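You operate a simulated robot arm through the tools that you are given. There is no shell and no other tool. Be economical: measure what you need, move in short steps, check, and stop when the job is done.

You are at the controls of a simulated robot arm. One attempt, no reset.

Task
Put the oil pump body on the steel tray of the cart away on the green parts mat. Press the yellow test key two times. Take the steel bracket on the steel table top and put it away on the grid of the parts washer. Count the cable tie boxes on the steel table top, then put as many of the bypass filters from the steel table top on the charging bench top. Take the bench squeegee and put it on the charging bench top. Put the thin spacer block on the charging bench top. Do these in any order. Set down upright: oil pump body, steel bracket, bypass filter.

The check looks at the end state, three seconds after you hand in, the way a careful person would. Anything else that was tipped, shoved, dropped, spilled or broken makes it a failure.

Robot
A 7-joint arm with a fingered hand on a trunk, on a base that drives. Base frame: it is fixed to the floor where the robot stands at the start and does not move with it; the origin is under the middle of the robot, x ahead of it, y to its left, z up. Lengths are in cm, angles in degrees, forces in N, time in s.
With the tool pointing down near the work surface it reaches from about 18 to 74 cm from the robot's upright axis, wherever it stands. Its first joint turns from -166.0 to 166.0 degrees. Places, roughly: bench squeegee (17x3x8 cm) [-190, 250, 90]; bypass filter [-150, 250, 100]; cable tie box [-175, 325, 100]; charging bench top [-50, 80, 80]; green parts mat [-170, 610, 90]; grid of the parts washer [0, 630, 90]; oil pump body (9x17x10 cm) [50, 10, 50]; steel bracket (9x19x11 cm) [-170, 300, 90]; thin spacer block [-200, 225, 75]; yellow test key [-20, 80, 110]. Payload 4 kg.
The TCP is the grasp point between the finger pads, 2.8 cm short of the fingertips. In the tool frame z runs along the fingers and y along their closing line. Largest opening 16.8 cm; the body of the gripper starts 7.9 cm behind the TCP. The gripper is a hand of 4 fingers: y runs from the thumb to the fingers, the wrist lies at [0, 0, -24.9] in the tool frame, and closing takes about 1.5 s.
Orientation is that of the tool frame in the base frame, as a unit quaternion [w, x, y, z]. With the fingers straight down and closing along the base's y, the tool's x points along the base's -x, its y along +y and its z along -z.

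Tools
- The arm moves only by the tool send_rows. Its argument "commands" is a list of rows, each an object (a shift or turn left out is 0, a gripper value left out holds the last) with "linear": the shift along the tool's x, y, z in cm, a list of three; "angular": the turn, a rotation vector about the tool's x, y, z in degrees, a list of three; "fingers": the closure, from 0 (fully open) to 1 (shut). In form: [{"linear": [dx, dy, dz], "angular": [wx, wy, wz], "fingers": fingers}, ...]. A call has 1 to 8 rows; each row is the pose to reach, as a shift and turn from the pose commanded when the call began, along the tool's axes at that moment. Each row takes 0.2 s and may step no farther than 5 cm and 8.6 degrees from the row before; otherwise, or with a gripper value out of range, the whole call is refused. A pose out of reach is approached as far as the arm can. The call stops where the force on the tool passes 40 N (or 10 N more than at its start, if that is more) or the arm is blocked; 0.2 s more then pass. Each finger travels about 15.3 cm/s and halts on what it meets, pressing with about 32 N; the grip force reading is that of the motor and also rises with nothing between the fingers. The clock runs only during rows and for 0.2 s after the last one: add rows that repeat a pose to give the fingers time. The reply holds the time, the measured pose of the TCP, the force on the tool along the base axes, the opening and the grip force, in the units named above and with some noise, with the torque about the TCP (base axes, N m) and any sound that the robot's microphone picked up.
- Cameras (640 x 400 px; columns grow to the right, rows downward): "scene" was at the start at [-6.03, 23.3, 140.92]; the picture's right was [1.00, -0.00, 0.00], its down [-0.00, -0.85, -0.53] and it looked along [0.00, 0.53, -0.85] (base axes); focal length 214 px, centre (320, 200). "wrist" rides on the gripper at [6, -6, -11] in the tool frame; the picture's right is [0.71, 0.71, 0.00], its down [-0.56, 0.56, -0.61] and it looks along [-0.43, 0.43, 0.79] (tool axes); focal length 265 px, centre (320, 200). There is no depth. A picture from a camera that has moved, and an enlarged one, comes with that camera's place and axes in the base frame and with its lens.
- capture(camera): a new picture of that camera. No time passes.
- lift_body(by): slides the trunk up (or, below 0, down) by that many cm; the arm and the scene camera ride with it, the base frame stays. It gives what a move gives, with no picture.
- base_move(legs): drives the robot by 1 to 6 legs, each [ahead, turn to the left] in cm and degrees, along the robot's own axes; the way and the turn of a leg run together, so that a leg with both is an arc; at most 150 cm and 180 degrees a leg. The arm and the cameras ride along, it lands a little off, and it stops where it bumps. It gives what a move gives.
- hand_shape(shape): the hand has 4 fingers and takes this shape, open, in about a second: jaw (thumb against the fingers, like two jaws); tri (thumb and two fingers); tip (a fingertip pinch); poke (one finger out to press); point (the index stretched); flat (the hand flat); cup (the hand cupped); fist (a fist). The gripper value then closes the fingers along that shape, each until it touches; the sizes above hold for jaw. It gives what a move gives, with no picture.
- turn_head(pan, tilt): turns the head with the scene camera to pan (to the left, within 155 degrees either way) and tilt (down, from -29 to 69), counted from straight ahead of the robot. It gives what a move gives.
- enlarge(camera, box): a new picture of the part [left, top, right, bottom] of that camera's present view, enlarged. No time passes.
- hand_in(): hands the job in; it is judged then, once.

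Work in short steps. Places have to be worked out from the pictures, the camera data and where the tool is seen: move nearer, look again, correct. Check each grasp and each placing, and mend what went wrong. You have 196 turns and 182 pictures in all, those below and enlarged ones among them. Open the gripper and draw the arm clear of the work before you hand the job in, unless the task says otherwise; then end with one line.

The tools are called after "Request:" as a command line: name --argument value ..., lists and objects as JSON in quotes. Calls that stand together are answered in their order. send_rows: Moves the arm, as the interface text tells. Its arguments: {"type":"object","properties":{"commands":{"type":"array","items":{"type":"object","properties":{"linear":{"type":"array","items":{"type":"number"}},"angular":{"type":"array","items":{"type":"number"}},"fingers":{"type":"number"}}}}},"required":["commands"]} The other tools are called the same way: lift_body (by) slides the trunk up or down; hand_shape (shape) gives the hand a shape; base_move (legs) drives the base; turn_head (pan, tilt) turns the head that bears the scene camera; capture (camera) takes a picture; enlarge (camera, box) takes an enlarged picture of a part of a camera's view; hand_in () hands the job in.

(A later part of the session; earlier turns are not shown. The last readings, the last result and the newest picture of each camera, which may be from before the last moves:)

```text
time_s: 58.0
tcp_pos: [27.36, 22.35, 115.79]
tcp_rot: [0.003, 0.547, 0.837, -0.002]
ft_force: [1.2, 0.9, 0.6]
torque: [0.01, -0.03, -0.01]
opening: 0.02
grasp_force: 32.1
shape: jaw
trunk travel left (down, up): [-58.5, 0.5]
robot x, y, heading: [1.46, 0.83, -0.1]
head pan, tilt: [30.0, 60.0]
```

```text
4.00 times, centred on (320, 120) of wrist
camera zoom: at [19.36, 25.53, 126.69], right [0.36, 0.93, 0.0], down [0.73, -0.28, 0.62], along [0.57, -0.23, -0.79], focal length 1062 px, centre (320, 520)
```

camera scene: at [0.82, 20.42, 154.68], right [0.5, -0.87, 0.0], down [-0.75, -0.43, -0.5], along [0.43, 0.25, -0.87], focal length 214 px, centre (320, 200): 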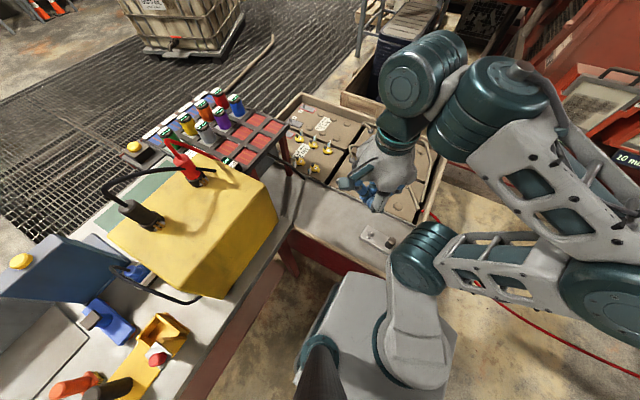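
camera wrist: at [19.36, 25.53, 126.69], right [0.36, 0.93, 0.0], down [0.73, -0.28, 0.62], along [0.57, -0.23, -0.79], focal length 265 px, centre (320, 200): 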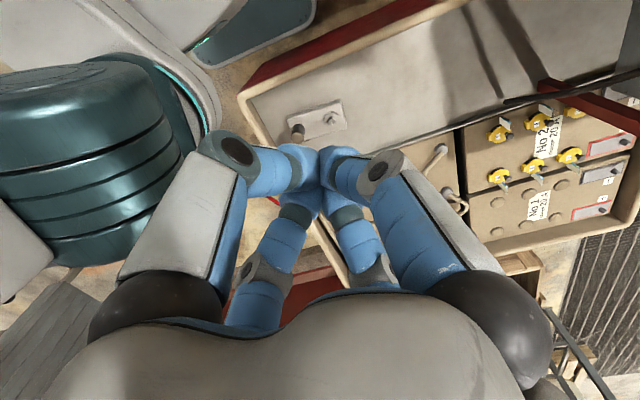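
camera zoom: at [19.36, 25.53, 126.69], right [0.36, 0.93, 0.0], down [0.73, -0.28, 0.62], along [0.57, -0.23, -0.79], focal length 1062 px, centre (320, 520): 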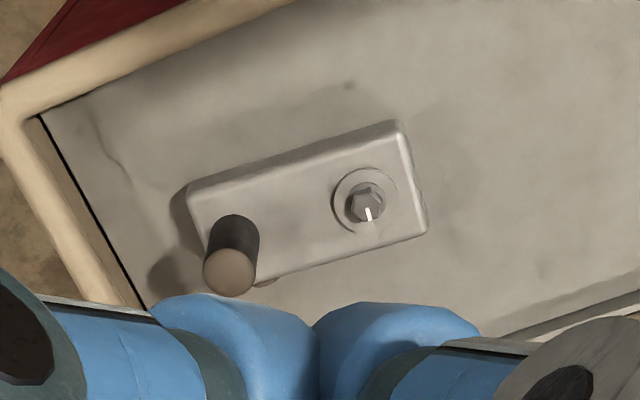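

The pump lies centred near (49.4, 12.3), its long side roughly along y and its body top near z = 45, with a post at the -y end. I align over it with the closing line along x, then check the hand shapes.

Request:
send_rows --commands '[{"linear": [0, 4.5, 0], "angular": [0, 0, 8]}, {"linear": [0, 9, 0], "angular": [0, 0, 16]}, {"linear": [-1, 13, 0], "angular": [0, 0, 24]}, {"linear": [-2, 17, 0], "angular": [0, 0, 28]}, {"linear": [-2, 17, 0], "angular": [0, 0, 28]}]'

Request:
hand_shape --shape "jaw"

Request:
capture --camera "wrist"

Request:
hand_shape --shape "tip"

Request:
capture --camera "wrist"

Request:
hand_shape --shape "tri"

Request:
capture --camera "wrist"

```text
time_s: 59.2
tcp_pos: [43.92, 27.19, 115.55]
tcp_rot: [0.002, 0.733, 0.68, -0.002]
ft_force: [0.5, 0.7, 1.1]
torque: [0.0, -0.02, 0.01]
opening: 0.04
grasp_force: 32.1
shape: jaw
trunk travel left (down, up): [-58.5, 0.5]
robot x, y, heading: [1.17, 0.83, -0.2]
head pan, tilt: [30.0, 60.0]
```

```text
time_s: 60.1
tcp_pos: [43.86, 27.19, 115.64]
tcp_rot: [0.002, 0.733, 0.68, -0.003]
ft_force: [-1.2, 0.5, 0.5]
torque: [0.03, 0.02, -0.02]
opening: 16.81
grasp_force: 0.2
shape: jaw
trunk travel left (down, up): [-58.5, 0.5]
robot x, y, heading: [1.24, 0.6, -0.3]
head pan, tilt: [30.0, 60.0]
```

```text
145 pictures are left
camera wrist: at [38.22, 33.76, 126.54], right [0.76, 0.65, 0.0], down [0.51, -0.6, 0.62], along [0.4, -0.47, -0.79], focal length 265 px, centre (320, 200)
```

wrist: 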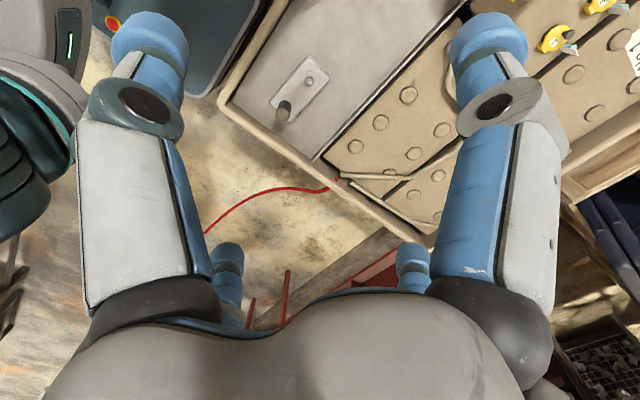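

```text
time_s: 61.0
tcp_pos: [43.86, 27.17, 115.56]
tcp_rot: [0.001, 0.733, 0.68, -0.002]
ft_force: [0.4, -0.4, 0.1]
torque: [0.02, -0.01, -0.01]
opening: 16.8
grasp_force: 0.0
shape: tip
trunk travel left (down, up): [-58.5, 0.5]
robot x, y, heading: [0.96, 0.87, -0.1]
head pan, tilt: [30.0, 60.0]
```

```text
144 pictures are left
camera wrist: at [38.22, 33.76, 126.54], right [0.76, 0.65, 0.0], down [0.51, -0.6, 0.62], along [0.4, -0.47, -0.79], focal length 265 px, centre (320, 200)
```

wrist: 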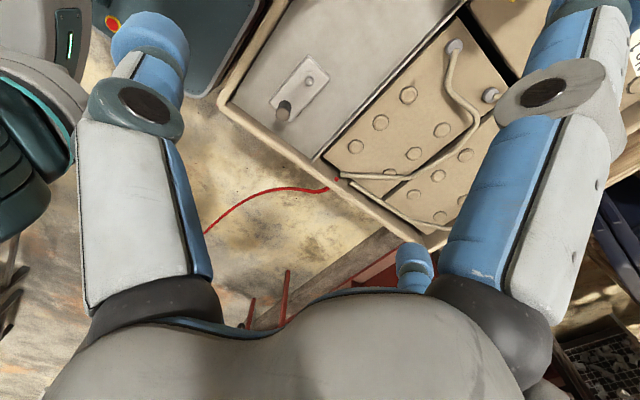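

```text
time_s: 62.0
tcp_pos: [43.91, 27.23, 115.7]
tcp_rot: [0.002, 0.733, 0.68, -0.002]
ft_force: [-0.3, -0.6, 0.1]
torque: [0.01, -0.02, -0.02]
opening: 16.78
grasp_force: 0.0
shape: tri
trunk travel left (down, up): [-58.5, 0.5]
robot x, y, heading: [0.94, 1.05, -0.2]
head pan, tilt: [30.0, 60.0]
```

```text
143 pictures are left
camera wrist: at [38.22, 33.76, 126.54], right [0.76, 0.65, 0.0], down [0.51, -0.6, 0.62], along [0.4, -0.47, -0.79], focal length 265 px, centre (320, 200)
```

wrist: 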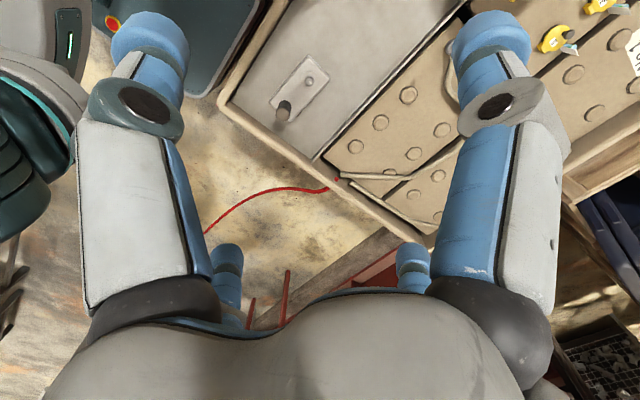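

"Tip" splays the two side fingers and leaves a thumb-to-finger pinch along tool y, which suits the 9 cm width. I test how it closes.

Request:
hand_shape --shape "tip"

Request:
send_rows --commands '[{"fingers": 0.5}, {"fingers": 0.5}, {"fingers": 0.5}, {"fingers": 0.5}]'

Request:
capture --camera "wrist"

Request:
capture --camera "scene"

```text
time_s: 62.9
tcp_pos: [43.86, 27.23, 115.68]
tcp_rot: [0.001, 0.733, 0.68, -0.001]
ft_force: [-0.7, -0.1, 0.0]
torque: [-0.03, 0.0, -0.02]
opening: 16.79
grasp_force: 0.0
shape: tip
trunk travel left (down, up): [-58.5, 0.5]
robot x, y, heading: [1.14, 0.8, -0.0]
head pan, tilt: [30.0, 60.0]
```

```text
time_s: 63.9
tcp_pos: [43.89, 27.2, 115.63]
tcp_rot: [0.001, 0.733, 0.68, -0.002]
ft_force: [0.1, 0.5, -0.1]
torque: [-0.01, -0.01, -0.02]
opening: 8.47
grasp_force: 0.2
shape: tip
trunk travel left (down, up): [-58.5, 0.5]
robot x, y, heading: [1.37, 0.44, -0.2]
head pan, tilt: [30.0, 60.0]
```

```text
142 pictures are left
camera wrist: at [38.22, 33.76, 126.54], right [0.76, 0.65, 0.0], down [0.51, -0.6, 0.62], along [0.4, -0.47, -0.79], focal length 265 px, centre (320, 200)
```

wrist: 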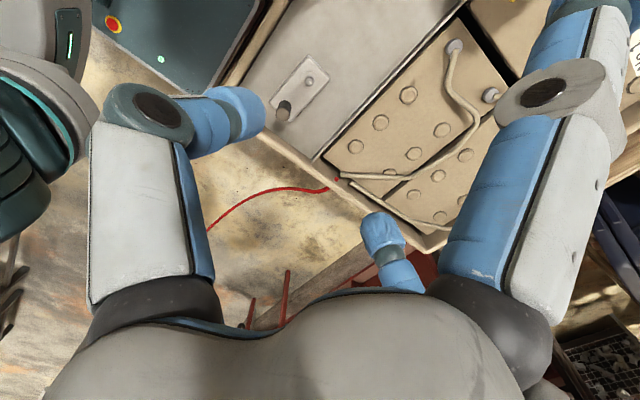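

```text
141 pictures are left
camera scene: at [0.82, 20.44, 154.68], right [0.5, -0.87, 0.0], down [-0.75, -0.43, -0.5], along [0.43, 0.25, -0.87], focal length 214 px, centre (320, 200)
```

scene: 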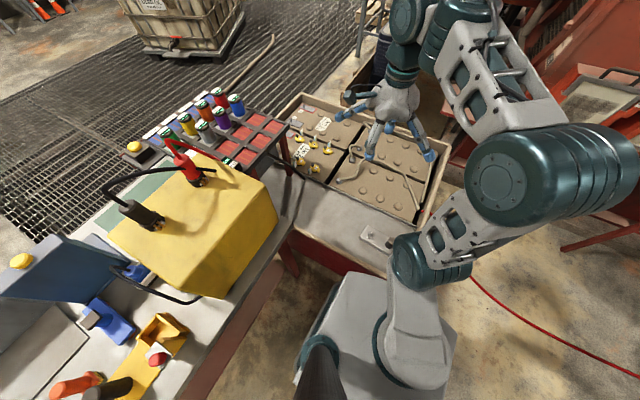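

Half-closed, "tip" pinches cleanly, but its splayed side finger would hit the pump's post. In the jaw shape turned 45°, all four fingers straddle the 9 cm width, so I turn back 45°, move over the pump and lower the trunk for a closer look.

Request:
hand_shape --shape "jaw"

Request:
send_rows --commands '[{"linear": [-3.5, 1.6, 0], "angular": [0, 0, -8], "fingers": 0}, {"linear": [-7, 3.2, 0], "angular": [0, 0, -16]}, {"linear": [-10.5, 4.8, 0], "angular": [0, 0, -24]}, {"linear": [-13.95, 6.46, 0], "angular": [0, 0, -32]}, {"linear": [-13.95, 6.46, 0], "angular": [0, 0, -40]}, {"linear": [-13.95, 6.46, 0], "angular": [0, 0, -45]}]'

Request:
lift_body --by -30

Request:
capture --camera "wrist"

Request:
capture --camera "scene"

```text
time_s: 64.8
tcp_pos: [43.82, 27.19, 115.56]
tcp_rot: [0.002, 0.734, 0.679, -0.002]
ft_force: [0.2, 0.4, -0.4]
torque: [0.01, 0.01, 0.01]
opening: 16.79
grasp_force: 0.1
shape: jaw
trunk travel left (down, up): [-58.5, 0.5]
robot x, y, heading: [0.77, 0.5, -0.1]
head pan, tilt: [30.0, 60.0]
```

```text
time_s: 66.2
tcp_pos: [49.15, 12.83, 115.5]
tcp_rot: [0.001, 0.416, 0.909, -0.002]
ft_force: [0.3, 0.4, -0.1]
torque: [0.02, -0.03, 0.03]
opening: 16.8
grasp_force: 0.1
shape: jaw
trunk travel left (down, up): [-58.5, 0.5]
robot x, y, heading: [0.91, 0.86, -0.1]
head pan, tilt: [30.0, 60.0]
```

```text
time_s: 69.2
tcp_pos: [49.1, 12.81, 85.71]
tcp_rot: [0.001, 0.417, 0.909, -0.002]
ft_force: [0.3, -0.2, -0.4]
torque: [0.03, 0.02, 0.03]
opening: 16.82
grasp_force: 0.1
shape: jaw
trunk travel left (down, up): [-28.5, 30.5]
robot x, y, heading: [0.84, 1.04, -0.2]
head pan, tilt: [30.0, 60.0]
```

```text
140 pictures are left
camera wrist: at [40.48, 13.58, 96.56], right [0.08, 1.0, 0.0], down [0.79, -0.06, 0.61], along [0.61, -0.05, -0.79], focal length 265 px, centre (320, 200)
```

wrist: 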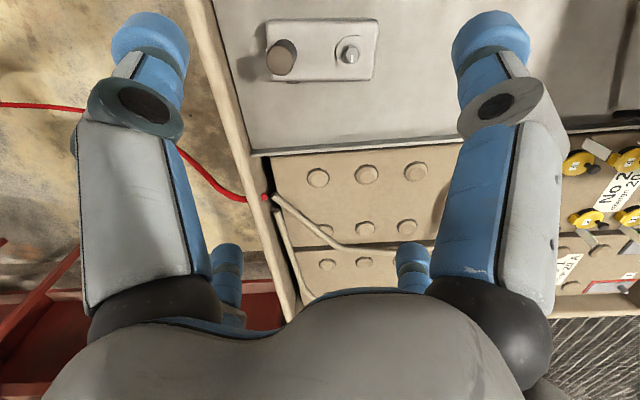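

```text
139 pictures are left
camera scene: at [0.82, 20.42, 124.69], right [0.5, -0.87, 0.0], down [-0.75, -0.43, -0.5], along [0.43, 0.25, -0.87], focal length 214 px, centre (320, 200)
```

scene: 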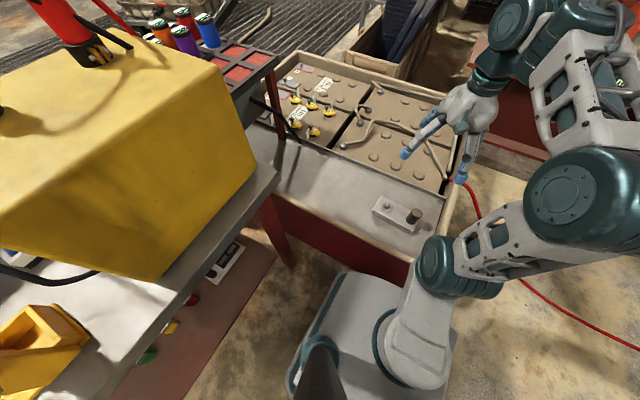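

The pump is clearly visible now, so I enlarge both views to measure it.

Request:
enlarge --camera "wrist" --box '[240, 0, 400, 100]'

Request:
enlarge --camera "scene" --box '[340, 170, 460, 245]'

```text
4.00 times, centred on (320, 50) of wrist
camera zoom: at [40.48, 13.58, 96.56], right [0.08, 1.0, 0.0], down [0.79, -0.06, 0.61], along [0.61, -0.05, -0.79], focal length 1062 px, centre (320, 800)
```

zoom: 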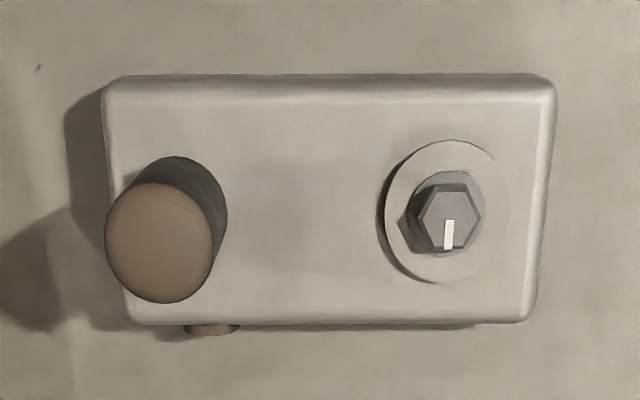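

```text
5.33 times, centred on (400, 208) of scene
camera zoom: at [0.82, 20.42, 124.69], right [0.5, -0.87, 0.0], down [-0.75, -0.43, -0.5], along [0.43, 0.25, -0.87], focal length 1144 px, centre (-107, 160)
```

zoom: 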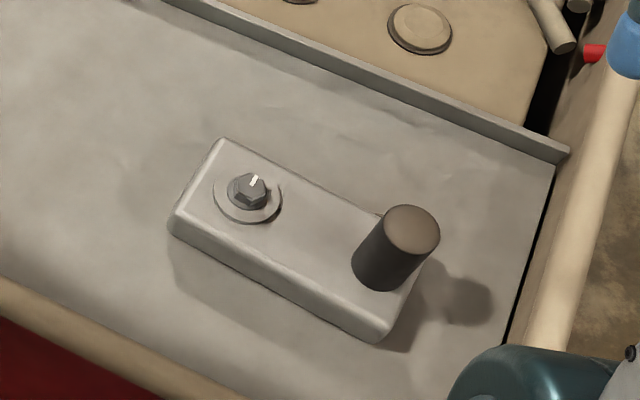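

Triangulating gives the body top at z ≈ 49.4, the post top at ≈ 56.4, the base at ≈ 46, and the centre near (47.7, 13.3). I shift over it and lower the trunk 25 cm.

Request:
send_rows --commands '[{"linear": [1.76, -0.2, 0]}, {"linear": [1.76, -0.2, 0]}]'

Request:
lift_body --by -23

Request:
capture --camera "wrist"

Request:
capture --camera "scene"

```text
time_s: 69.8
tcp_pos: [47.88, 13.86, 85.54]
tcp_rot: [0.001, 0.417, 0.909, -0.002]
ft_force: [-1.2, -0.2, -0.1]
torque: [0.02, 0.02, 0.02]
opening: 16.79
grasp_force: 0.0
shape: jaw
trunk travel left (down, up): [-28.5, 30.5]
robot x, y, heading: [0.94, 1.19, -0.2]
head pan, tilt: [30.0, 60.0]
```

```text
time_s: 72.2
tcp_pos: [47.84, 13.99, 62.64]
tcp_rot: [0.001, 0.417, 0.909, -0.002]
ft_force: [0.2, -0.6, 0.1]
torque: [0.0, -0.04, -0.01]
opening: 16.81
grasp_force: 0.1
shape: jaw
trunk travel left (down, up): [-5.5, 53.5]
robot x, y, heading: [0.65, 0.72, -0.2]
head pan, tilt: [30.0, 60.0]
```

```text
136 pictures are left
camera wrist: at [39.22, 14.63, 73.57], right [0.08, 1.0, 0.0], down [0.79, -0.06, 0.61], along [0.61, -0.05, -0.79], focal length 265 px, centre (320, 200)
```

wrist: 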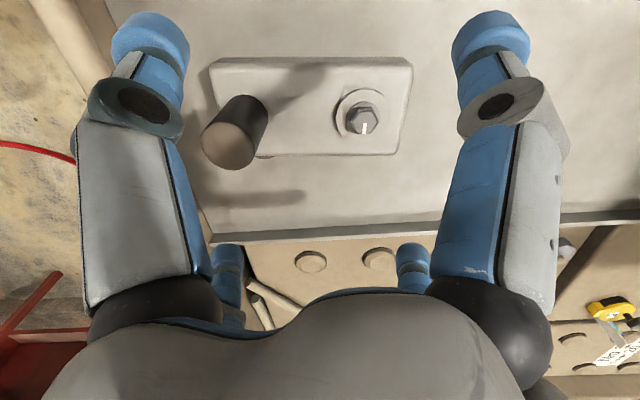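

```text
135 pictures are left
camera scene: at [0.82, 20.42, 101.69], right [0.5, -0.87, 0.0], down [-0.75, -0.43, -0.5], along [0.43, 0.25, -0.87], focal length 214 px, centre (320, 200)
```

scene: 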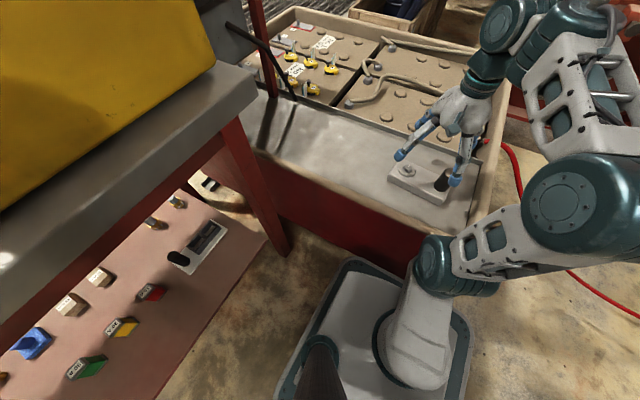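

The measured centre is (47.7, 13.4), so the hand is aligned. I descend 9 cm and check the clearances.

Request:
send_rows --commands '[{"linear": [0, 0, 3]}, {"linear": [0, 0, 6]}, {"linear": [0, 0, 9]}, {"linear": [0, 0, 10.5]}]'

Request:
capture --camera "wrist"

Request:
enlarge --camera "scene" --box '[360, 90, 520, 220]'

```text
time_s: 73.2
tcp_pos: [48.12, 13.8, 52.02]
tcp_rot: [0.0, 0.417, 0.909, -0.002]
ft_force: [0.4, 0.5, -0.2]
torque: [0.02, 0.04, 0.02]
opening: 16.8
grasp_force: 0.0
shape: jaw
trunk travel left (down, up): [-5.5, 53.5]
robot x, y, heading: [1.17, 0.75, -0.4]
head pan, tilt: [30.0, 60.0]
```

```text
134 pictures are left
camera wrist: at [39.34, 14.44, 62.99], right [0.08, 1.0, -0.01], down [0.79, -0.06, 0.62], along [0.61, -0.05, -0.79], focal length 265 px, centre (320, 200)
```

wrist: 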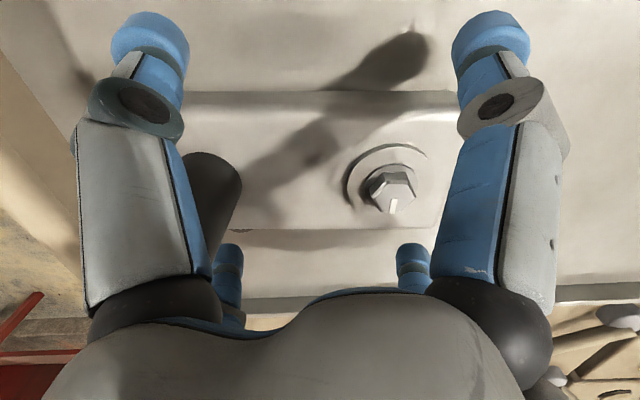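

```text
3.08 times, centred on (440, 155) of scene
camera zoom: at [0.81, 20.42, 101.69], right [0.5, -0.87, 0.0], down [-0.75, -0.43, -0.5], along [0.43, 0.25, -0.87], focal length 660 px, centre (-49, 338)
```

zoom: 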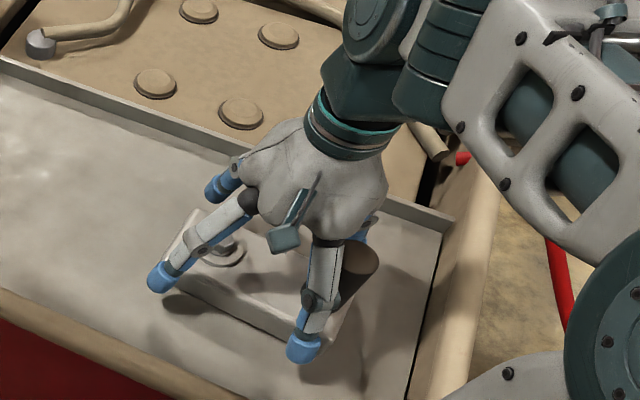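

Fingers straddle the body and the post sits between two of them. I go down 2 cm more.

Request:
send_rows --commands '[{"linear": [0, 0, 1]}, {"linear": [0, 0, 2]}, {"linear": [0, 0, 2.3]}]'

Request:
enlarge --camera "scene" --box '[360, 90, 520, 220]'

```text
time_s: 74.0
tcp_pos: [47.84, 13.88, 49.77]
tcp_rot: [0.001, 0.417, 0.909, -0.002]
ft_force: [-0.5, 0.2, 1.9]
torque: [0.09, 0.02, 0.02]
opening: 16.8
grasp_force: 0.1
shape: jaw
trunk travel left (down, up): [-5.5, 53.5]
robot x, y, heading: [0.53, 0.53, -0.1]
head pan, tilt: [30.0, 60.0]
```

```text
3.08 times, centred on (440, 155) of scene
camera zoom: at [0.81, 20.42, 101.69], right [0.5, -0.87, 0.0], down [-0.75, -0.43, -0.5], along [0.43, 0.25, -0.87], focal length 660 px, centre (-49, 338)
```

zoom: 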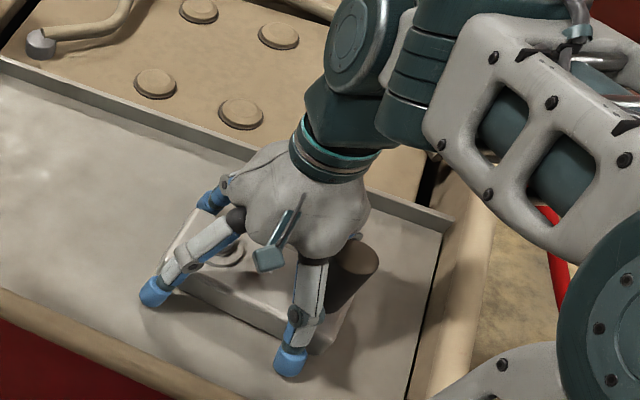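

There is a slight touch of the tray (1.9 N). I close the fingers.

Request:
send_rows --commands '[{"fingers": 0.2}, {"fingers": 0.4}, {"fingers": 0.6}, {"fingers": 0.8}, {"fingers": 1}, {"fingers": 1}, {"fingers": 1}, {"fingers": 1}]'

Request:
enlarge --camera "scene" --box '[360, 90, 520, 220]'

Request:
capture --camera "wrist"

```text
time_s: 75.8
tcp_pos: [47.85, 13.87, 49.82]
tcp_rot: [0.002, 0.417, 0.909, -0.002]
ft_force: [-0.2, 5.7, 17.9]
torque: [1.49, -0.07, 0.0]
opening: 11.77
grasp_force: 31.9
shape: jaw
trunk travel left (down, up): [-5.5, 53.5]
robot x, y, heading: [1.16, 0.73, -0.1]
head pan, tilt: [30.0, 60.0]
```

```text
3.08 times, centred on (440, 155) of scene
camera zoom: at [0.73, 20.41, 101.7], right [0.5, -0.87, 0.0], down [-0.75, -0.43, -0.5], along [0.43, 0.25, -0.87], focal length 660 px, centre (-49, 338)
```

zoom: 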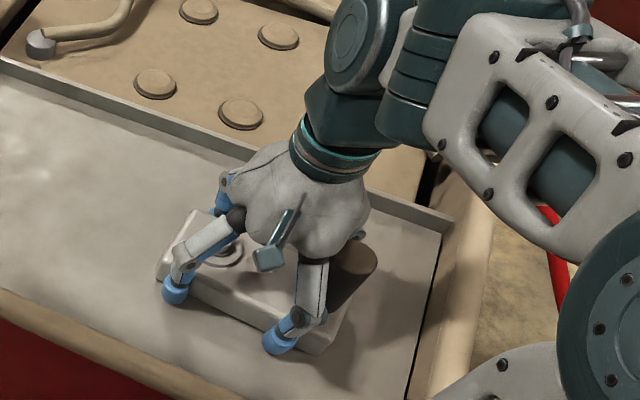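

```text
130 pictures are left
camera wrist: at [39.21, 14.51, 60.75], right [0.08, 1.0, 0.0], down [0.79, -0.06, 0.62], along [0.61, -0.05, -0.79], focal length 265 px, centre (320, 200)
```

wrist: 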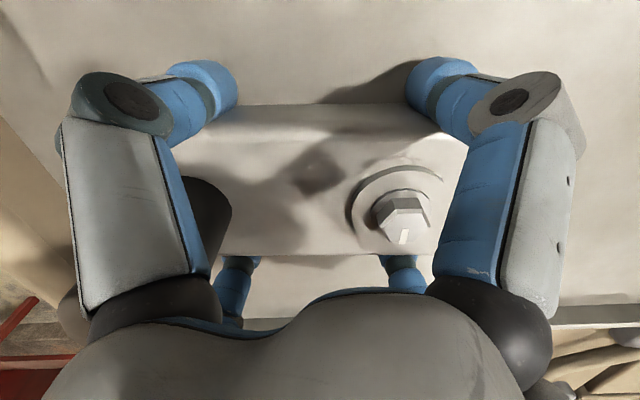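

The opening stopped at 11.8, which matches a diagonal grip on an 8.3 cm width. I lift 4 cm and check.

Request:
send_rows --commands '[{"linear": [0, 0, -1]}, {"linear": [0, 0, -2.5]}, {"linear": [0, 0, -4]}, {"linear": [0, 0, -4]}]'

Request:
enlarge --camera "scene" --box '[360, 90, 520, 220]'

```text
time_s: 76.8
tcp_pos: [47.98, 13.74, 53.81]
tcp_rot: [0.0, 0.417, 0.909, -0.002]
ft_force: [-0.1, 0.6, -5.6]
torque: [0.07, 0.01, -0.02]
opening: 11.78
grasp_force: 32.2
shape: jaw
trunk travel left (down, up): [-5.5, 53.5]
robot x, y, heading: [0.75, 0.79, -0.0]
head pan, tilt: [30.0, 60.0]
```

```text
3.08 times, centred on (440, 155) of scene
camera zoom: at [0.85, 20.44, 101.68], right [0.5, -0.87, 0.0], down [-0.75, -0.43, -0.5], along [0.43, 0.25, -0.87], focal length 660 px, centre (-49, 338)
```

zoom: 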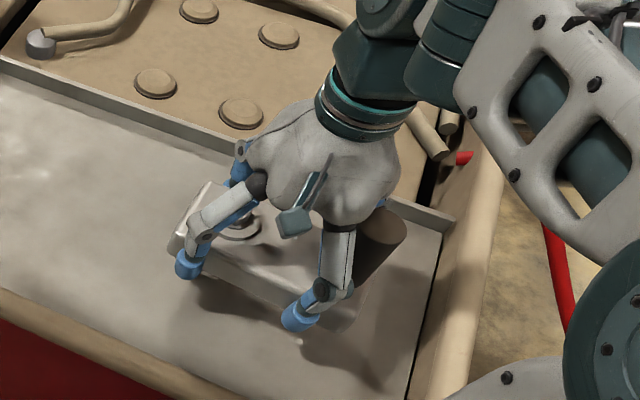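

The pump is held level and weighs about 5.6 N. I raise the trunk, pull the hand in and back away from the cart.

Request:
lift_body --by 50

Request:
send_rows --commands '[{"linear": [1.5, -3, 0]}, {"linear": [3, -6, 0]}, {"linear": [4.5, -9, 0]}, {"linear": [5.5, -12, 0]}]'

Request:
base_move --legs '[[-140, 0]]'

Request:
turn_head --pan 90 --tilt 15

Request:
capture --camera "scene"

Request:
capture --camera "wrist"

```text
refused: 50 is not a number from -40 to 40
```

```text
time_s: 77.9
tcp_pos: [35.66, 10.64, 54.09]
tcp_rot: [0.007, 0.414, 0.91, 0.007]
ft_force: [5.4, 4.5, -4.2]
torque: [-0.26, 0.32, 0.06]
opening: 11.81
grasp_force: 31.7
shape: jaw
trunk travel left (down, up): [-5.5, 53.5]
robot x, y, heading: [0.72, 0.99, -0.3]
head pan, tilt: [30.0, 60.0]
stopped in row 4: the force on the tool passed its limit at 48 N (the readings are from after the stop); the commanded pose is now the measured one
```

```text
time_s: 84.7
tcp_pos: [-100.12, 12.03, 54.02]
tcp_rot: [0.007, 0.429, 0.903, 0.007]
ft_force: [17.2, 9.6, -1.1]
torque: [-0.56, 0.93, 0.23]
opening: 11.81
grasp_force: 31.8
shape: jaw
trunk travel left (down, up): [-5.5, 53.5]
robot x, y, heading: [-135.09, 3.22, -1.8]
head pan, tilt: [30.0, 60.0]
```

```text
time_s: 86.0
tcp_pos: [-100.12, 12.24, 54.19]
tcp_rot: [0.007, 0.429, 0.903, 0.007]
ft_force: [7.5, 5.0, -5.6]
torque: [-0.19, 0.36, 0.12]
opening: 11.79
grasp_force: 31.7
shape: jaw
trunk travel left (down, up): [-5.5, 53.5]
robot x, y, heading: [-134.95, 3.19, -2.0]
head pan, tilt: [90.0, 15.0]
```

```text
128 pictures are left
camera scene: at [-140.18, 29.17, 108.31], right [1.0, -0.03, 0.0], down [-0.01, -0.26, -0.97], along [0.03, 0.97, -0.26], focal length 214 px, centre (320, 200)
```

scene: 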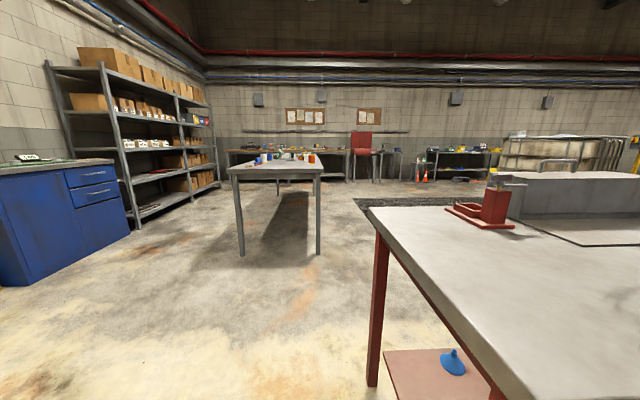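

```text
127 pictures are left
camera wrist: at [-108.92, 12.91, 64.87], right [0.1, 0.99, 0.01], down [0.77, -0.08, 0.63], along [0.63, -0.06, -0.78], focal length 265 px, centre (320, 200)
```

wrist: 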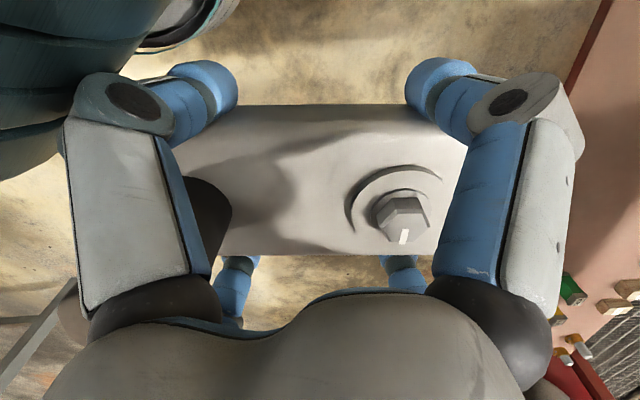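

The lift was refused, as its limit is 40 cm, and the later moves ran at low height. The pump is still held the same way but touches the robot's own shoulder, so I move it forward off that and check the cart.

Request:
send_rows --commands '[{"linear": [-1.3, 1.6, 0]}, {"linear": [-2.5, 3.1, 0]}, {"linear": [-4.5, 5.5, 0]}]'

Request:
turn_head --pan 0 --tilt 30

Request:
capture --camera "scene"

```text
time_s: 86.8
tcp_pos: [-92.96, 11.96, 54.41]
tcp_rot: [0.007, 0.428, 0.904, 0.006]
ft_force: [-0.3, -0.2, -6.0]
torque: [0.05, 0.01, 0.01]
opening: 11.81
grasp_force: 31.6
shape: jaw
trunk travel left (down, up): [-5.5, 53.5]
robot x, y, heading: [-134.64, 3.31, -1.7]
head pan, tilt: [90.0, 15.0]
```

```text
time_s: 88.4
tcp_pos: [-92.94, 12.04, 54.33]
tcp_rot: [0.007, 0.428, 0.904, 0.007]
ft_force: [0.1, 0.3, -5.6]
torque: [0.01, -0.01, -0.01]
opening: 11.79
grasp_force: 31.5
shape: jaw
trunk travel left (down, up): [-5.5, 53.5]
robot x, y, heading: [-135.09, 3.07, -2.1]
head pan, tilt: [0.0, 30.0]
```

```text
126 pictures are left
camera scene: at [-131.45, 19.54, 105.89], right [-0.03, -1.0, 0.0], down [-0.5, 0.02, -0.87], along [0.87, -0.03, -0.5], focal length 214 px, centre (320, 200)
```

scene: 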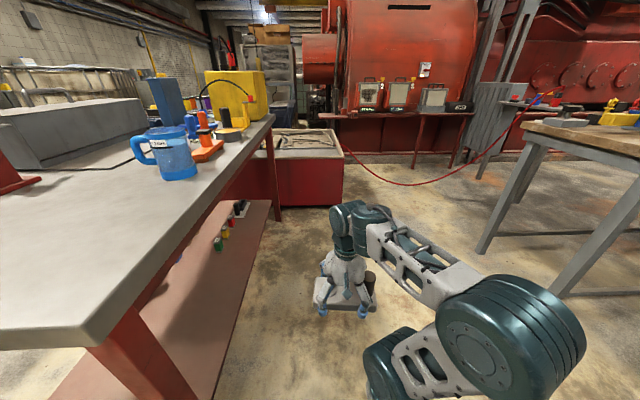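

The cart is in place and the pump hangs level. I raise the trunk 40 cm and then drive round the left end of the bench.

Request:
lift_body --by 40

Request:
base_move --legs '[[-20, 0], [0, 92], [120, 0], [0, -45]]'

Request:
turn_head --pan 45 --tilt 20

Request:
capture --camera "scene"

```text
time_s: 92.3
tcp_pos: [-92.84, 11.99, 94.35]
tcp_rot: [0.007, 0.428, 0.904, 0.006]
ft_force: [-0.4, 0.7, -5.2]
torque: [0.08, 0.02, -0.03]
opening: 11.77
grasp_force: 32.1
shape: jaw
trunk travel left (down, up): [-45.5, 13.5]
robot x, y, heading: [-134.86, 3.61, -2.0]
head pan, tilt: [0.0, 30.0]
```

```text
time_s: 105.5
tcp_pos: [-125.29, 159.51, 94.24]
tcp_rot: [0.003, 0.066, 0.998, 0.008]
ft_force: [0.0, -0.3, -5.5]
torque: [0.01, 0.01, 0.01]
opening: 11.78
grasp_force: 31.9
shape: jaw
trunk travel left (down, up): [-45.5, 13.5]
robot x, y, heading: [-150.07, 124.29, 41.2]
head pan, tilt: [0.0, 30.0]
```

```text
time_s: 106.6
tcp_pos: [-125.28, 159.47, 94.34]
tcp_rot: [0.004, 0.066, 0.998, 0.009]
ft_force: [0.3, -0.4, -6.0]
torque: [0.05, 0.02, 0.02]
opening: 11.76
grasp_force: 31.9
shape: jaw
trunk travel left (down, up): [-45.5, 13.5]
robot x, y, heading: [-149.93, 123.9, 41.2]
head pan, tilt: [45.0, 20.0]
```

```text
125 pictures are left
camera scene: at [-164.71, 141.92, 147.49], right [1.0, -0.07, 0.0], down [-0.02, -0.34, -0.94], along [0.06, 0.94, -0.34], focal length 214 px, centre (320, 200)
```

scene: 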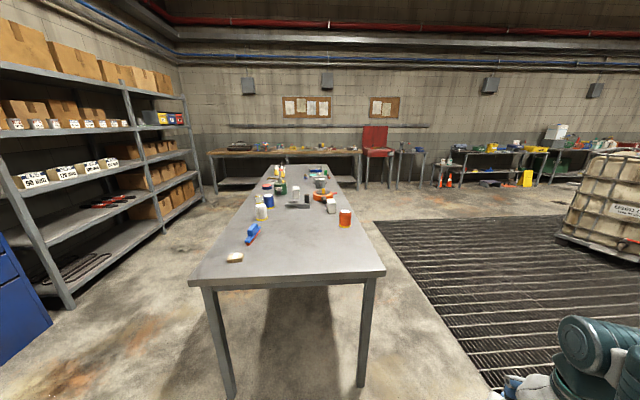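

I can see the steel table, the wall workbench and the red parts washer. I enlarge the table view to learn the items.

Request:
enlarge --camera "scene" --box '[190, 150, 390, 280]'

Request:
base_move --legs '[[75, 0], [0, 49], [140, 0], [140, 0]]'

Request:
turn_head --pan 20 --tilt 25

Request:
capture --camera "scene"

```text
3.08 times, centred on (290, 215) of scene
camera zoom: at [-164.71, 141.92, 147.49], right [1.0, -0.07, 0.0], down [-0.02, -0.34, -0.94], along [0.06, 0.94, -0.34], focal length 660 px, centre (412, 154)
```

zoom: 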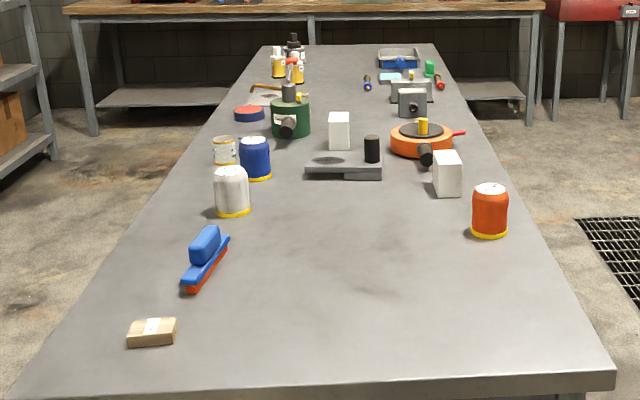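

```text
time_s: 125.8
tcp_pos: [-98.79, 491.85, 94.2]
tcp_rot: [0.001, -0.337, 0.942, 0.01]
ft_force: [-0.4, 0.1, -6.8]
torque: [0.02, 0.09, -0.01]
opening: 11.74
grasp_force: 32.0
shape: jaw
trunk travel left (down, up): [-45.5, 13.5]
robot x, y, heading: [-89.85, 449.81, 88.2]
head pan, tilt: [45.0, 20.0]
```

```text
time_s: 126.7
tcp_pos: [-98.76, 491.84, 94.45]
tcp_rot: [0.0, -0.337, 0.941, 0.009]
ft_force: [-0.2, 0.0, -5.8]
torque: [-0.03, 0.03, -0.01]
opening: 11.74
grasp_force: 31.6
shape: jaw
trunk travel left (down, up): [-45.5, 13.5]
robot x, y, heading: [-90.11, 449.42, 88.3]
head pan, tilt: [20.0, 25.0]
```

```text
123 pictures are left
camera scene: at [-109.43, 453.08, 146.69], right [0.95, 0.31, 0.0], down [0.13, -0.4, -0.91], along [-0.28, 0.86, -0.42], focal length 214 px, centre (320, 200)
```

scene: 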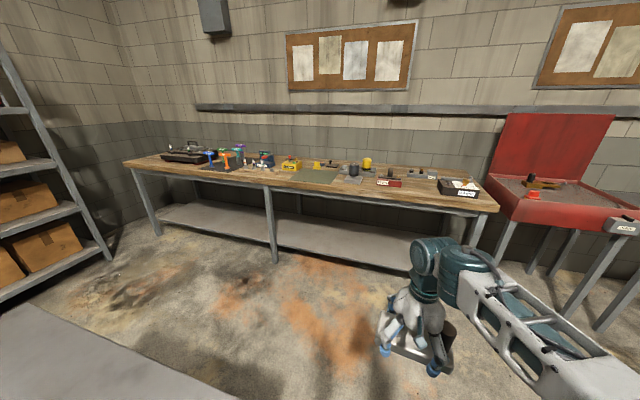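

The green mat is at about (-170, 612), the workbench's front edge near y = 583, and the steel table ends near y = 475. I raise the trunk and drive around to stand in front of the mat.

Request:
lift_body --by 13

Request:
base_move --legs '[[70, 0], [0, 91.7], [78, 0], [0, -90]]'

Request:
turn_head --pan 0 --tilt 35

Request:
capture --camera "scene"

```text
time_s: 128.3
tcp_pos: [-98.87, 491.92, 107.27]
tcp_rot: [0.001, -0.338, 0.941, 0.01]
ft_force: [1.0, -0.9, -5.4]
torque: [-0.02, 0.03, 0.01]
opening: 11.73
grasp_force: 31.8
shape: jaw
trunk travel left (down, up): [-58.5, 0.5]
robot x, y, heading: [-90.28, 449.56, 87.9]
head pan, tilt: [20.0, 25.0]
```

```text
time_s: 143.6
tcp_pos: [-176.3, 562.03, 107.26]
tcp_rot: [0.0, -0.345, 0.938, 0.008]
ft_force: [-0.6, 0.1, -6.7]
torque: [0.0, 0.06, -0.01]
opening: 11.65
grasp_force: 31.0
shape: jaw
trunk travel left (down, up): [-58.5, 0.5]
robot x, y, heading: [-166.98, 520.25, 89.2]
head pan, tilt: [20.0, 25.0]
```

```text
time_s: 144.5
tcp_pos: [-176.39, 562.03, 107.39]
tcp_rot: [0.0, -0.345, 0.938, 0.009]
ft_force: [0.4, -0.8, -5.7]
torque: [0.01, 0.0, 0.0]
opening: 11.7
grasp_force: 31.5
shape: jaw
trunk travel left (down, up): [-58.5, 0.5]
robot x, y, heading: [-166.43, 520.14, 89.1]
head pan, tilt: [0.0, 35.0]
```

```text
122 pictures are left
camera scene: at [-183.06, 523.2, 158.11], right [1.0, -0.01, 0.0], down [-0.01, -0.57, -0.82], along [0.01, 0.82, -0.57], focal length 214 px, centre (320, 200)
```

scene: 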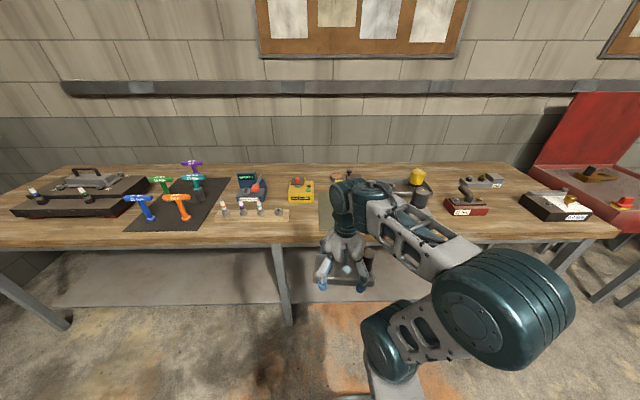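

I enlarge the mat area.

Request:
enlarge --camera "scene" --box '[220, 150, 460, 290]'

Request:
capture --camera "wrist"

```text
2.67 times, centred on (340, 220) of scene
camera zoom: at [-183.06, 523.2, 158.11], right [1.0, -0.01, 0.0], down [-0.01, -0.57, -0.82], along [0.01, 0.82, -0.57], focal length 572 px, centre (267, 147)
```

zoom: 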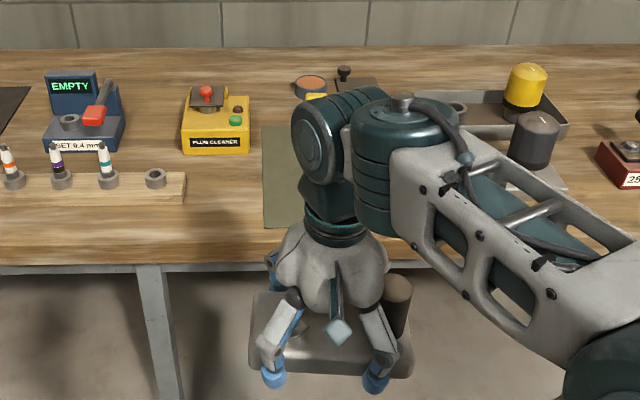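

```text
120 pictures are left
camera wrist: at [-177.02, 553.33, 118.13], right [-1.0, 0.08, 0.01], down [0.07, 0.78, 0.63], along [0.04, 0.63, -0.78], focal length 265 px, centre (320, 200)
```

wrist: 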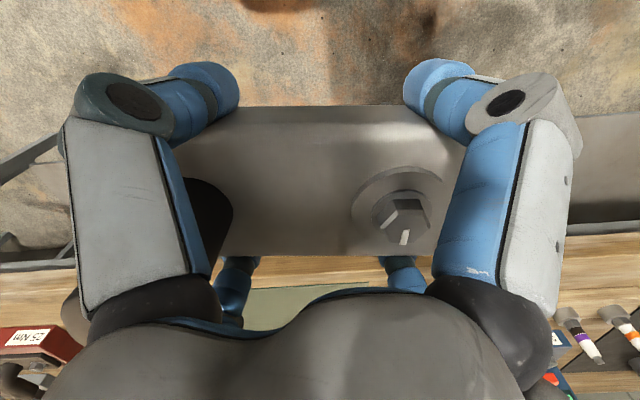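

The mat spans about x -183…-143 and y 597…629. I drive ahead 25 cm to bring it in reach.

Request:
base_move --legs '[[25, 0]]'

Request:
turn_head --pan 25 --tilt 50

Request:
capture --camera "scene"

Request:
capture --camera "wrist"

```text
time_s: 146.3
tcp_pos: [-175.67, 586.91, 107.39]
tcp_rot: [-0.001, -0.343, 0.939, 0.009]
ft_force: [0.3, 0.0, -6.8]
torque: [-0.02, 0.02, 0.01]
opening: 11.66
grasp_force: 31.9
shape: jaw
trunk travel left (down, up): [-58.5, 0.5]
robot x, y, heading: [-166.83, 545.24, 89.1]
head pan, tilt: [0.0, 35.0]
```

```text
time_s: 147.2
tcp_pos: [-175.76, 586.81, 107.3]
tcp_rot: [0.0, -0.343, 0.939, 0.009]
ft_force: [0.4, 0.2, -5.7]
torque: [-0.01, 0.04, -0.01]
opening: 11.7
grasp_force: 31.8
shape: jaw
trunk travel left (down, up): [-58.5, 0.5]
robot x, y, heading: [-166.11, 544.65, 89.1]
head pan, tilt: [25.0, 50.0]
```

```text
119 pictures are left
camera scene: at [-185.93, 546.27, 155.94], right [0.91, 0.41, 0.0], down [0.31, -0.7, -0.64], along [-0.26, 0.59, -0.77], focal length 214 px, centre (320, 200)
```

scene: 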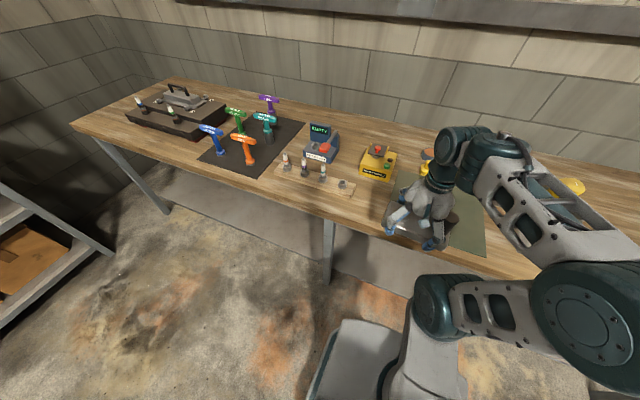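

```text
118 pictures are left
camera wrist: at [-176.46, 578.14, 118.13], right [-1.0, 0.09, 0.01], down [0.07, 0.78, 0.63], along [0.05, 0.63, -0.78], focal length 265 px, centre (320, 200)
```

wrist: 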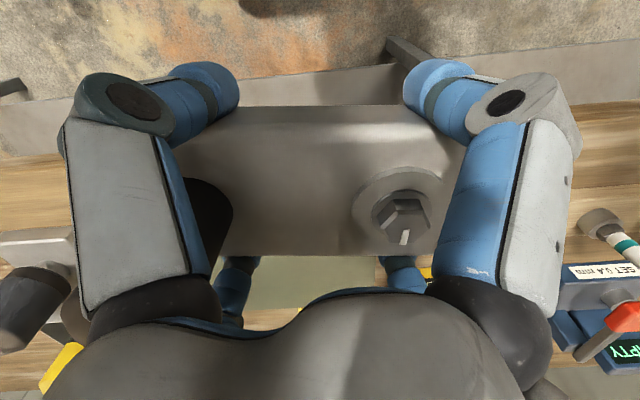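

The mat's centre is about (-166, 613). I move the pump over it at height.

Request:
send_rows --commands '[{"linear": [-4, 2.2, 0]}, {"linear": [-8, 4.4, 0]}, {"linear": [-12, 6.5, 0]}, {"linear": [-16, 8.7, 0]}, {"linear": [-20, 10.9, 0]}, {"linear": [-23.6, 12.9, 0]}, {"linear": [-23.6, 12.9, 0]}]'

Request:
capture --camera "scene"

Request:
capture --camera "wrist"

```text
time_s: 148.8
tcp_pos: [-166.17, 611.83, 107.8]
tcp_rot: [0.0, -0.344, 0.939, 0.01]
ft_force: [-0.7, 0.0, -5.9]
torque: [0.0, 0.06, -0.01]
opening: 11.65
grasp_force: 31.9
shape: jaw
trunk travel left (down, up): [-58.5, 0.5]
robot x, y, heading: [-166.2, 544.74, 89.0]
head pan, tilt: [25.0, 50.0]
```

```text
117 pictures are left
camera scene: at [-185.93, 546.26, 155.94], right [0.91, 0.41, 0.0], down [0.31, -0.7, -0.64], along [-0.26, 0.59, -0.77], focal length 214 px, centre (320, 200)
```

scene: 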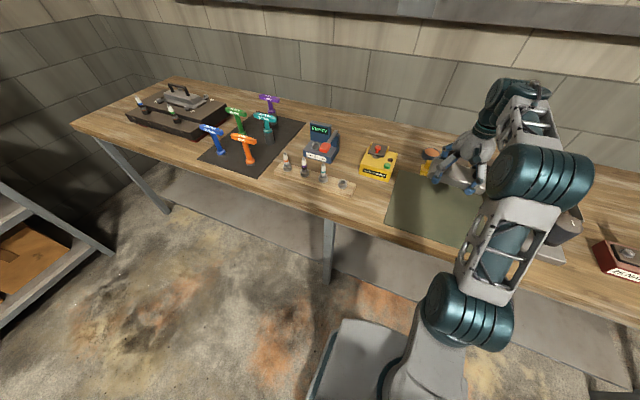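

```text
116 pictures are left
camera wrist: at [-166.95, 603.2, 118.63], right [-1.0, 0.08, 0.01], down [0.07, 0.78, 0.63], along [0.05, 0.62, -0.78], focal length 265 px, centre (320, 200)
```

wrist: 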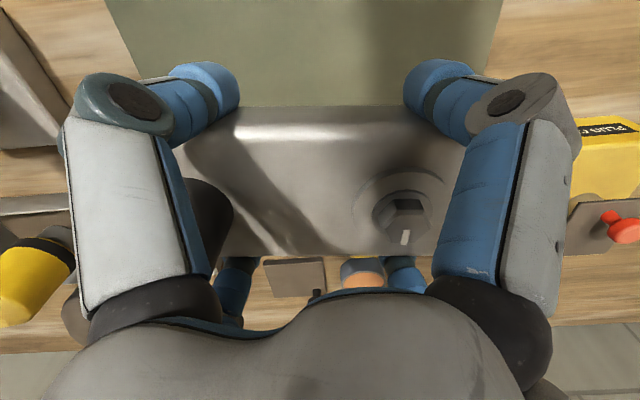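

The pump is above the mat with margin all round. I lower it to about 3 cm above and then go slowly.

Request:
send_rows --commands '[{"linear": [0, 0, 4]}, {"linear": [0, 0, 8]}, {"linear": [0, 0, 11]}, {"linear": [0, 0, 12]}, {"linear": [0, 0, 13]}]'

Request:
capture --camera "scene"

```text
time_s: 150.0
tcp_pos: [-166.03, 612.18, 94.6]
tcp_rot: [-0.001, -0.343, 0.939, 0.009]
ft_force: [-1.2, 0.0, -6.3]
torque: [-0.01, 0.04, 0.03]
opening: 11.61
grasp_force: 31.8
shape: jaw
trunk travel left (down, up): [-58.5, 0.5]
robot x, y, heading: [-166.24, 544.87, 88.9]
head pan, tilt: [25.0, 50.0]
```

```text
115 pictures are left
camera scene: at [-185.92, 546.31, 155.94], right [0.91, 0.41, 0.0], down [0.31, -0.7, -0.64], along [-0.26, 0.59, -0.77], focal length 214 px, centre (320, 200)
```

scene: 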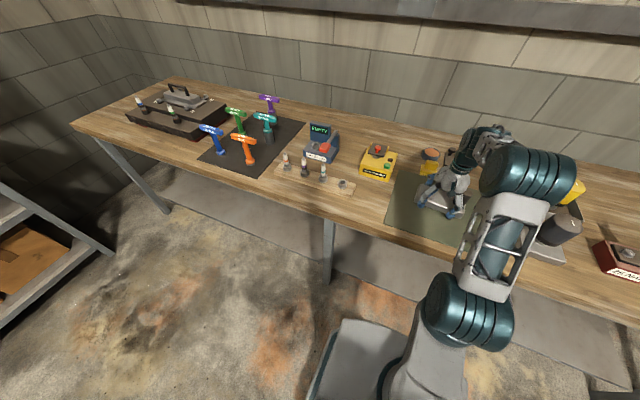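

Still in free air, so I lower in small steps to find contact.

Request:
send_rows --commands '[{"linear": [0, 0, 0.4]}, {"linear": [0, 0, 0.8]}, {"linear": [0, 0, 1.2]}, {"linear": [0, 0, 1.6]}]'

Request:
enlarge --camera "scene" --box '[370, 110, 530, 240]'

```text
time_s: 151.0
tcp_pos: [-166.14, 612.15, 93.2]
tcp_rot: [0.0, -0.343, 0.939, 0.011]
ft_force: [-0.1, -0.8, 17.7]
torque: [-1.36, -0.94, -0.08]
opening: 11.59
grasp_force: 31.9
shape: jaw
trunk travel left (down, up): [-58.5, 0.5]
robot x, y, heading: [-166.66, 544.98, 89.0]
head pan, tilt: [25.0, 50.0]
```

```text
3.08 times, centred on (450, 175) of scene
camera zoom: at [-185.95, 546.06, 155.99], right [0.91, 0.41, 0.0], down [0.31, -0.7, -0.64], along [-0.26, 0.59, -0.77], focal length 660 px, centre (-80, 277)
```

zoom: 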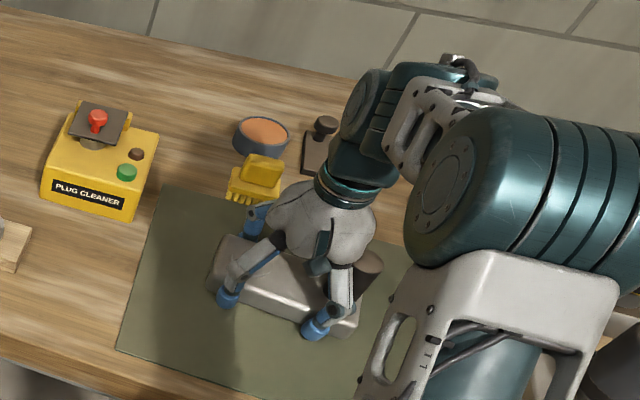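

It is seated. A yellow tool stands close behind one finger, so I open only slightly and rise straight up.

Request:
send_rows --commands '[{"linear": [0, 0, -0.3], "fingers": 0.27}, {"linear": [0, 0, -0.4], "fingers": 0.23}, {"linear": [0, 0, -0.4], "fingers": 0.21}, {"linear": [0, 0, -0.4], "fingers": 0.21}, {"linear": [0, 0, -0.4], "fingers": 0.21}]'

Request:
enlarge --camera "scene" --box '[370, 110, 530, 240]'

Request:
capture --camera "wrist"

```text
time_s: 152.2
tcp_pos: [-166.08, 612.23, 93.59]
tcp_rot: [0.0, -0.344, 0.939, 0.01]
ft_force: [-0.2, -0.2, 0.1]
torque: [-0.01, 0.0, 0.01]
opening: 13.26
grasp_force: 0.0
shape: jaw
trunk travel left (down, up): [-58.5, 0.5]
robot x, y, heading: [-166.41, 544.42, 89.1]
head pan, tilt: [25.0, 50.0]
```

```text
3.08 times, centred on (450, 175) of scene
camera zoom: at [-185.92, 546.23, 155.94], right [0.91, 0.41, 0.0], down [0.31, -0.7, -0.64], along [-0.26, 0.59, -0.77], focal length 660 px, centre (-80, 277)
```

zoom: 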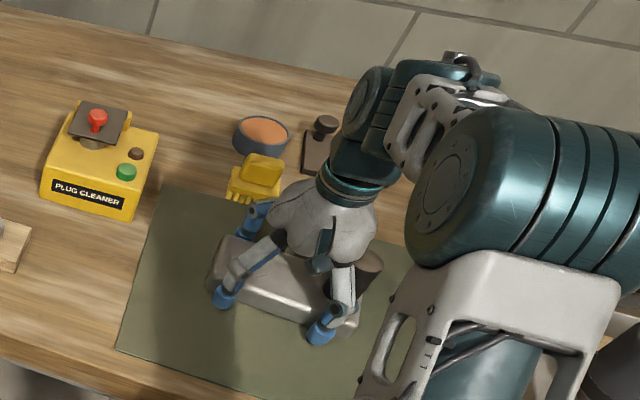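

```text
112 pictures are left
camera wrist: at [-166.88, 603.52, 104.3], right [-1.0, 0.09, 0.01], down [0.07, 0.78, 0.63], along [0.05, 0.63, -0.78], focal length 265 px, centre (320, 200)
```

wrist: 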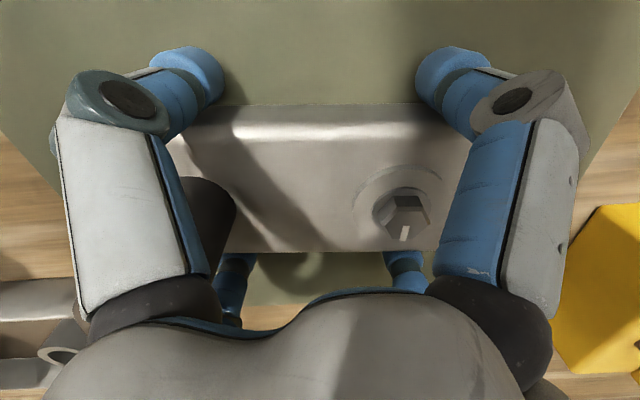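

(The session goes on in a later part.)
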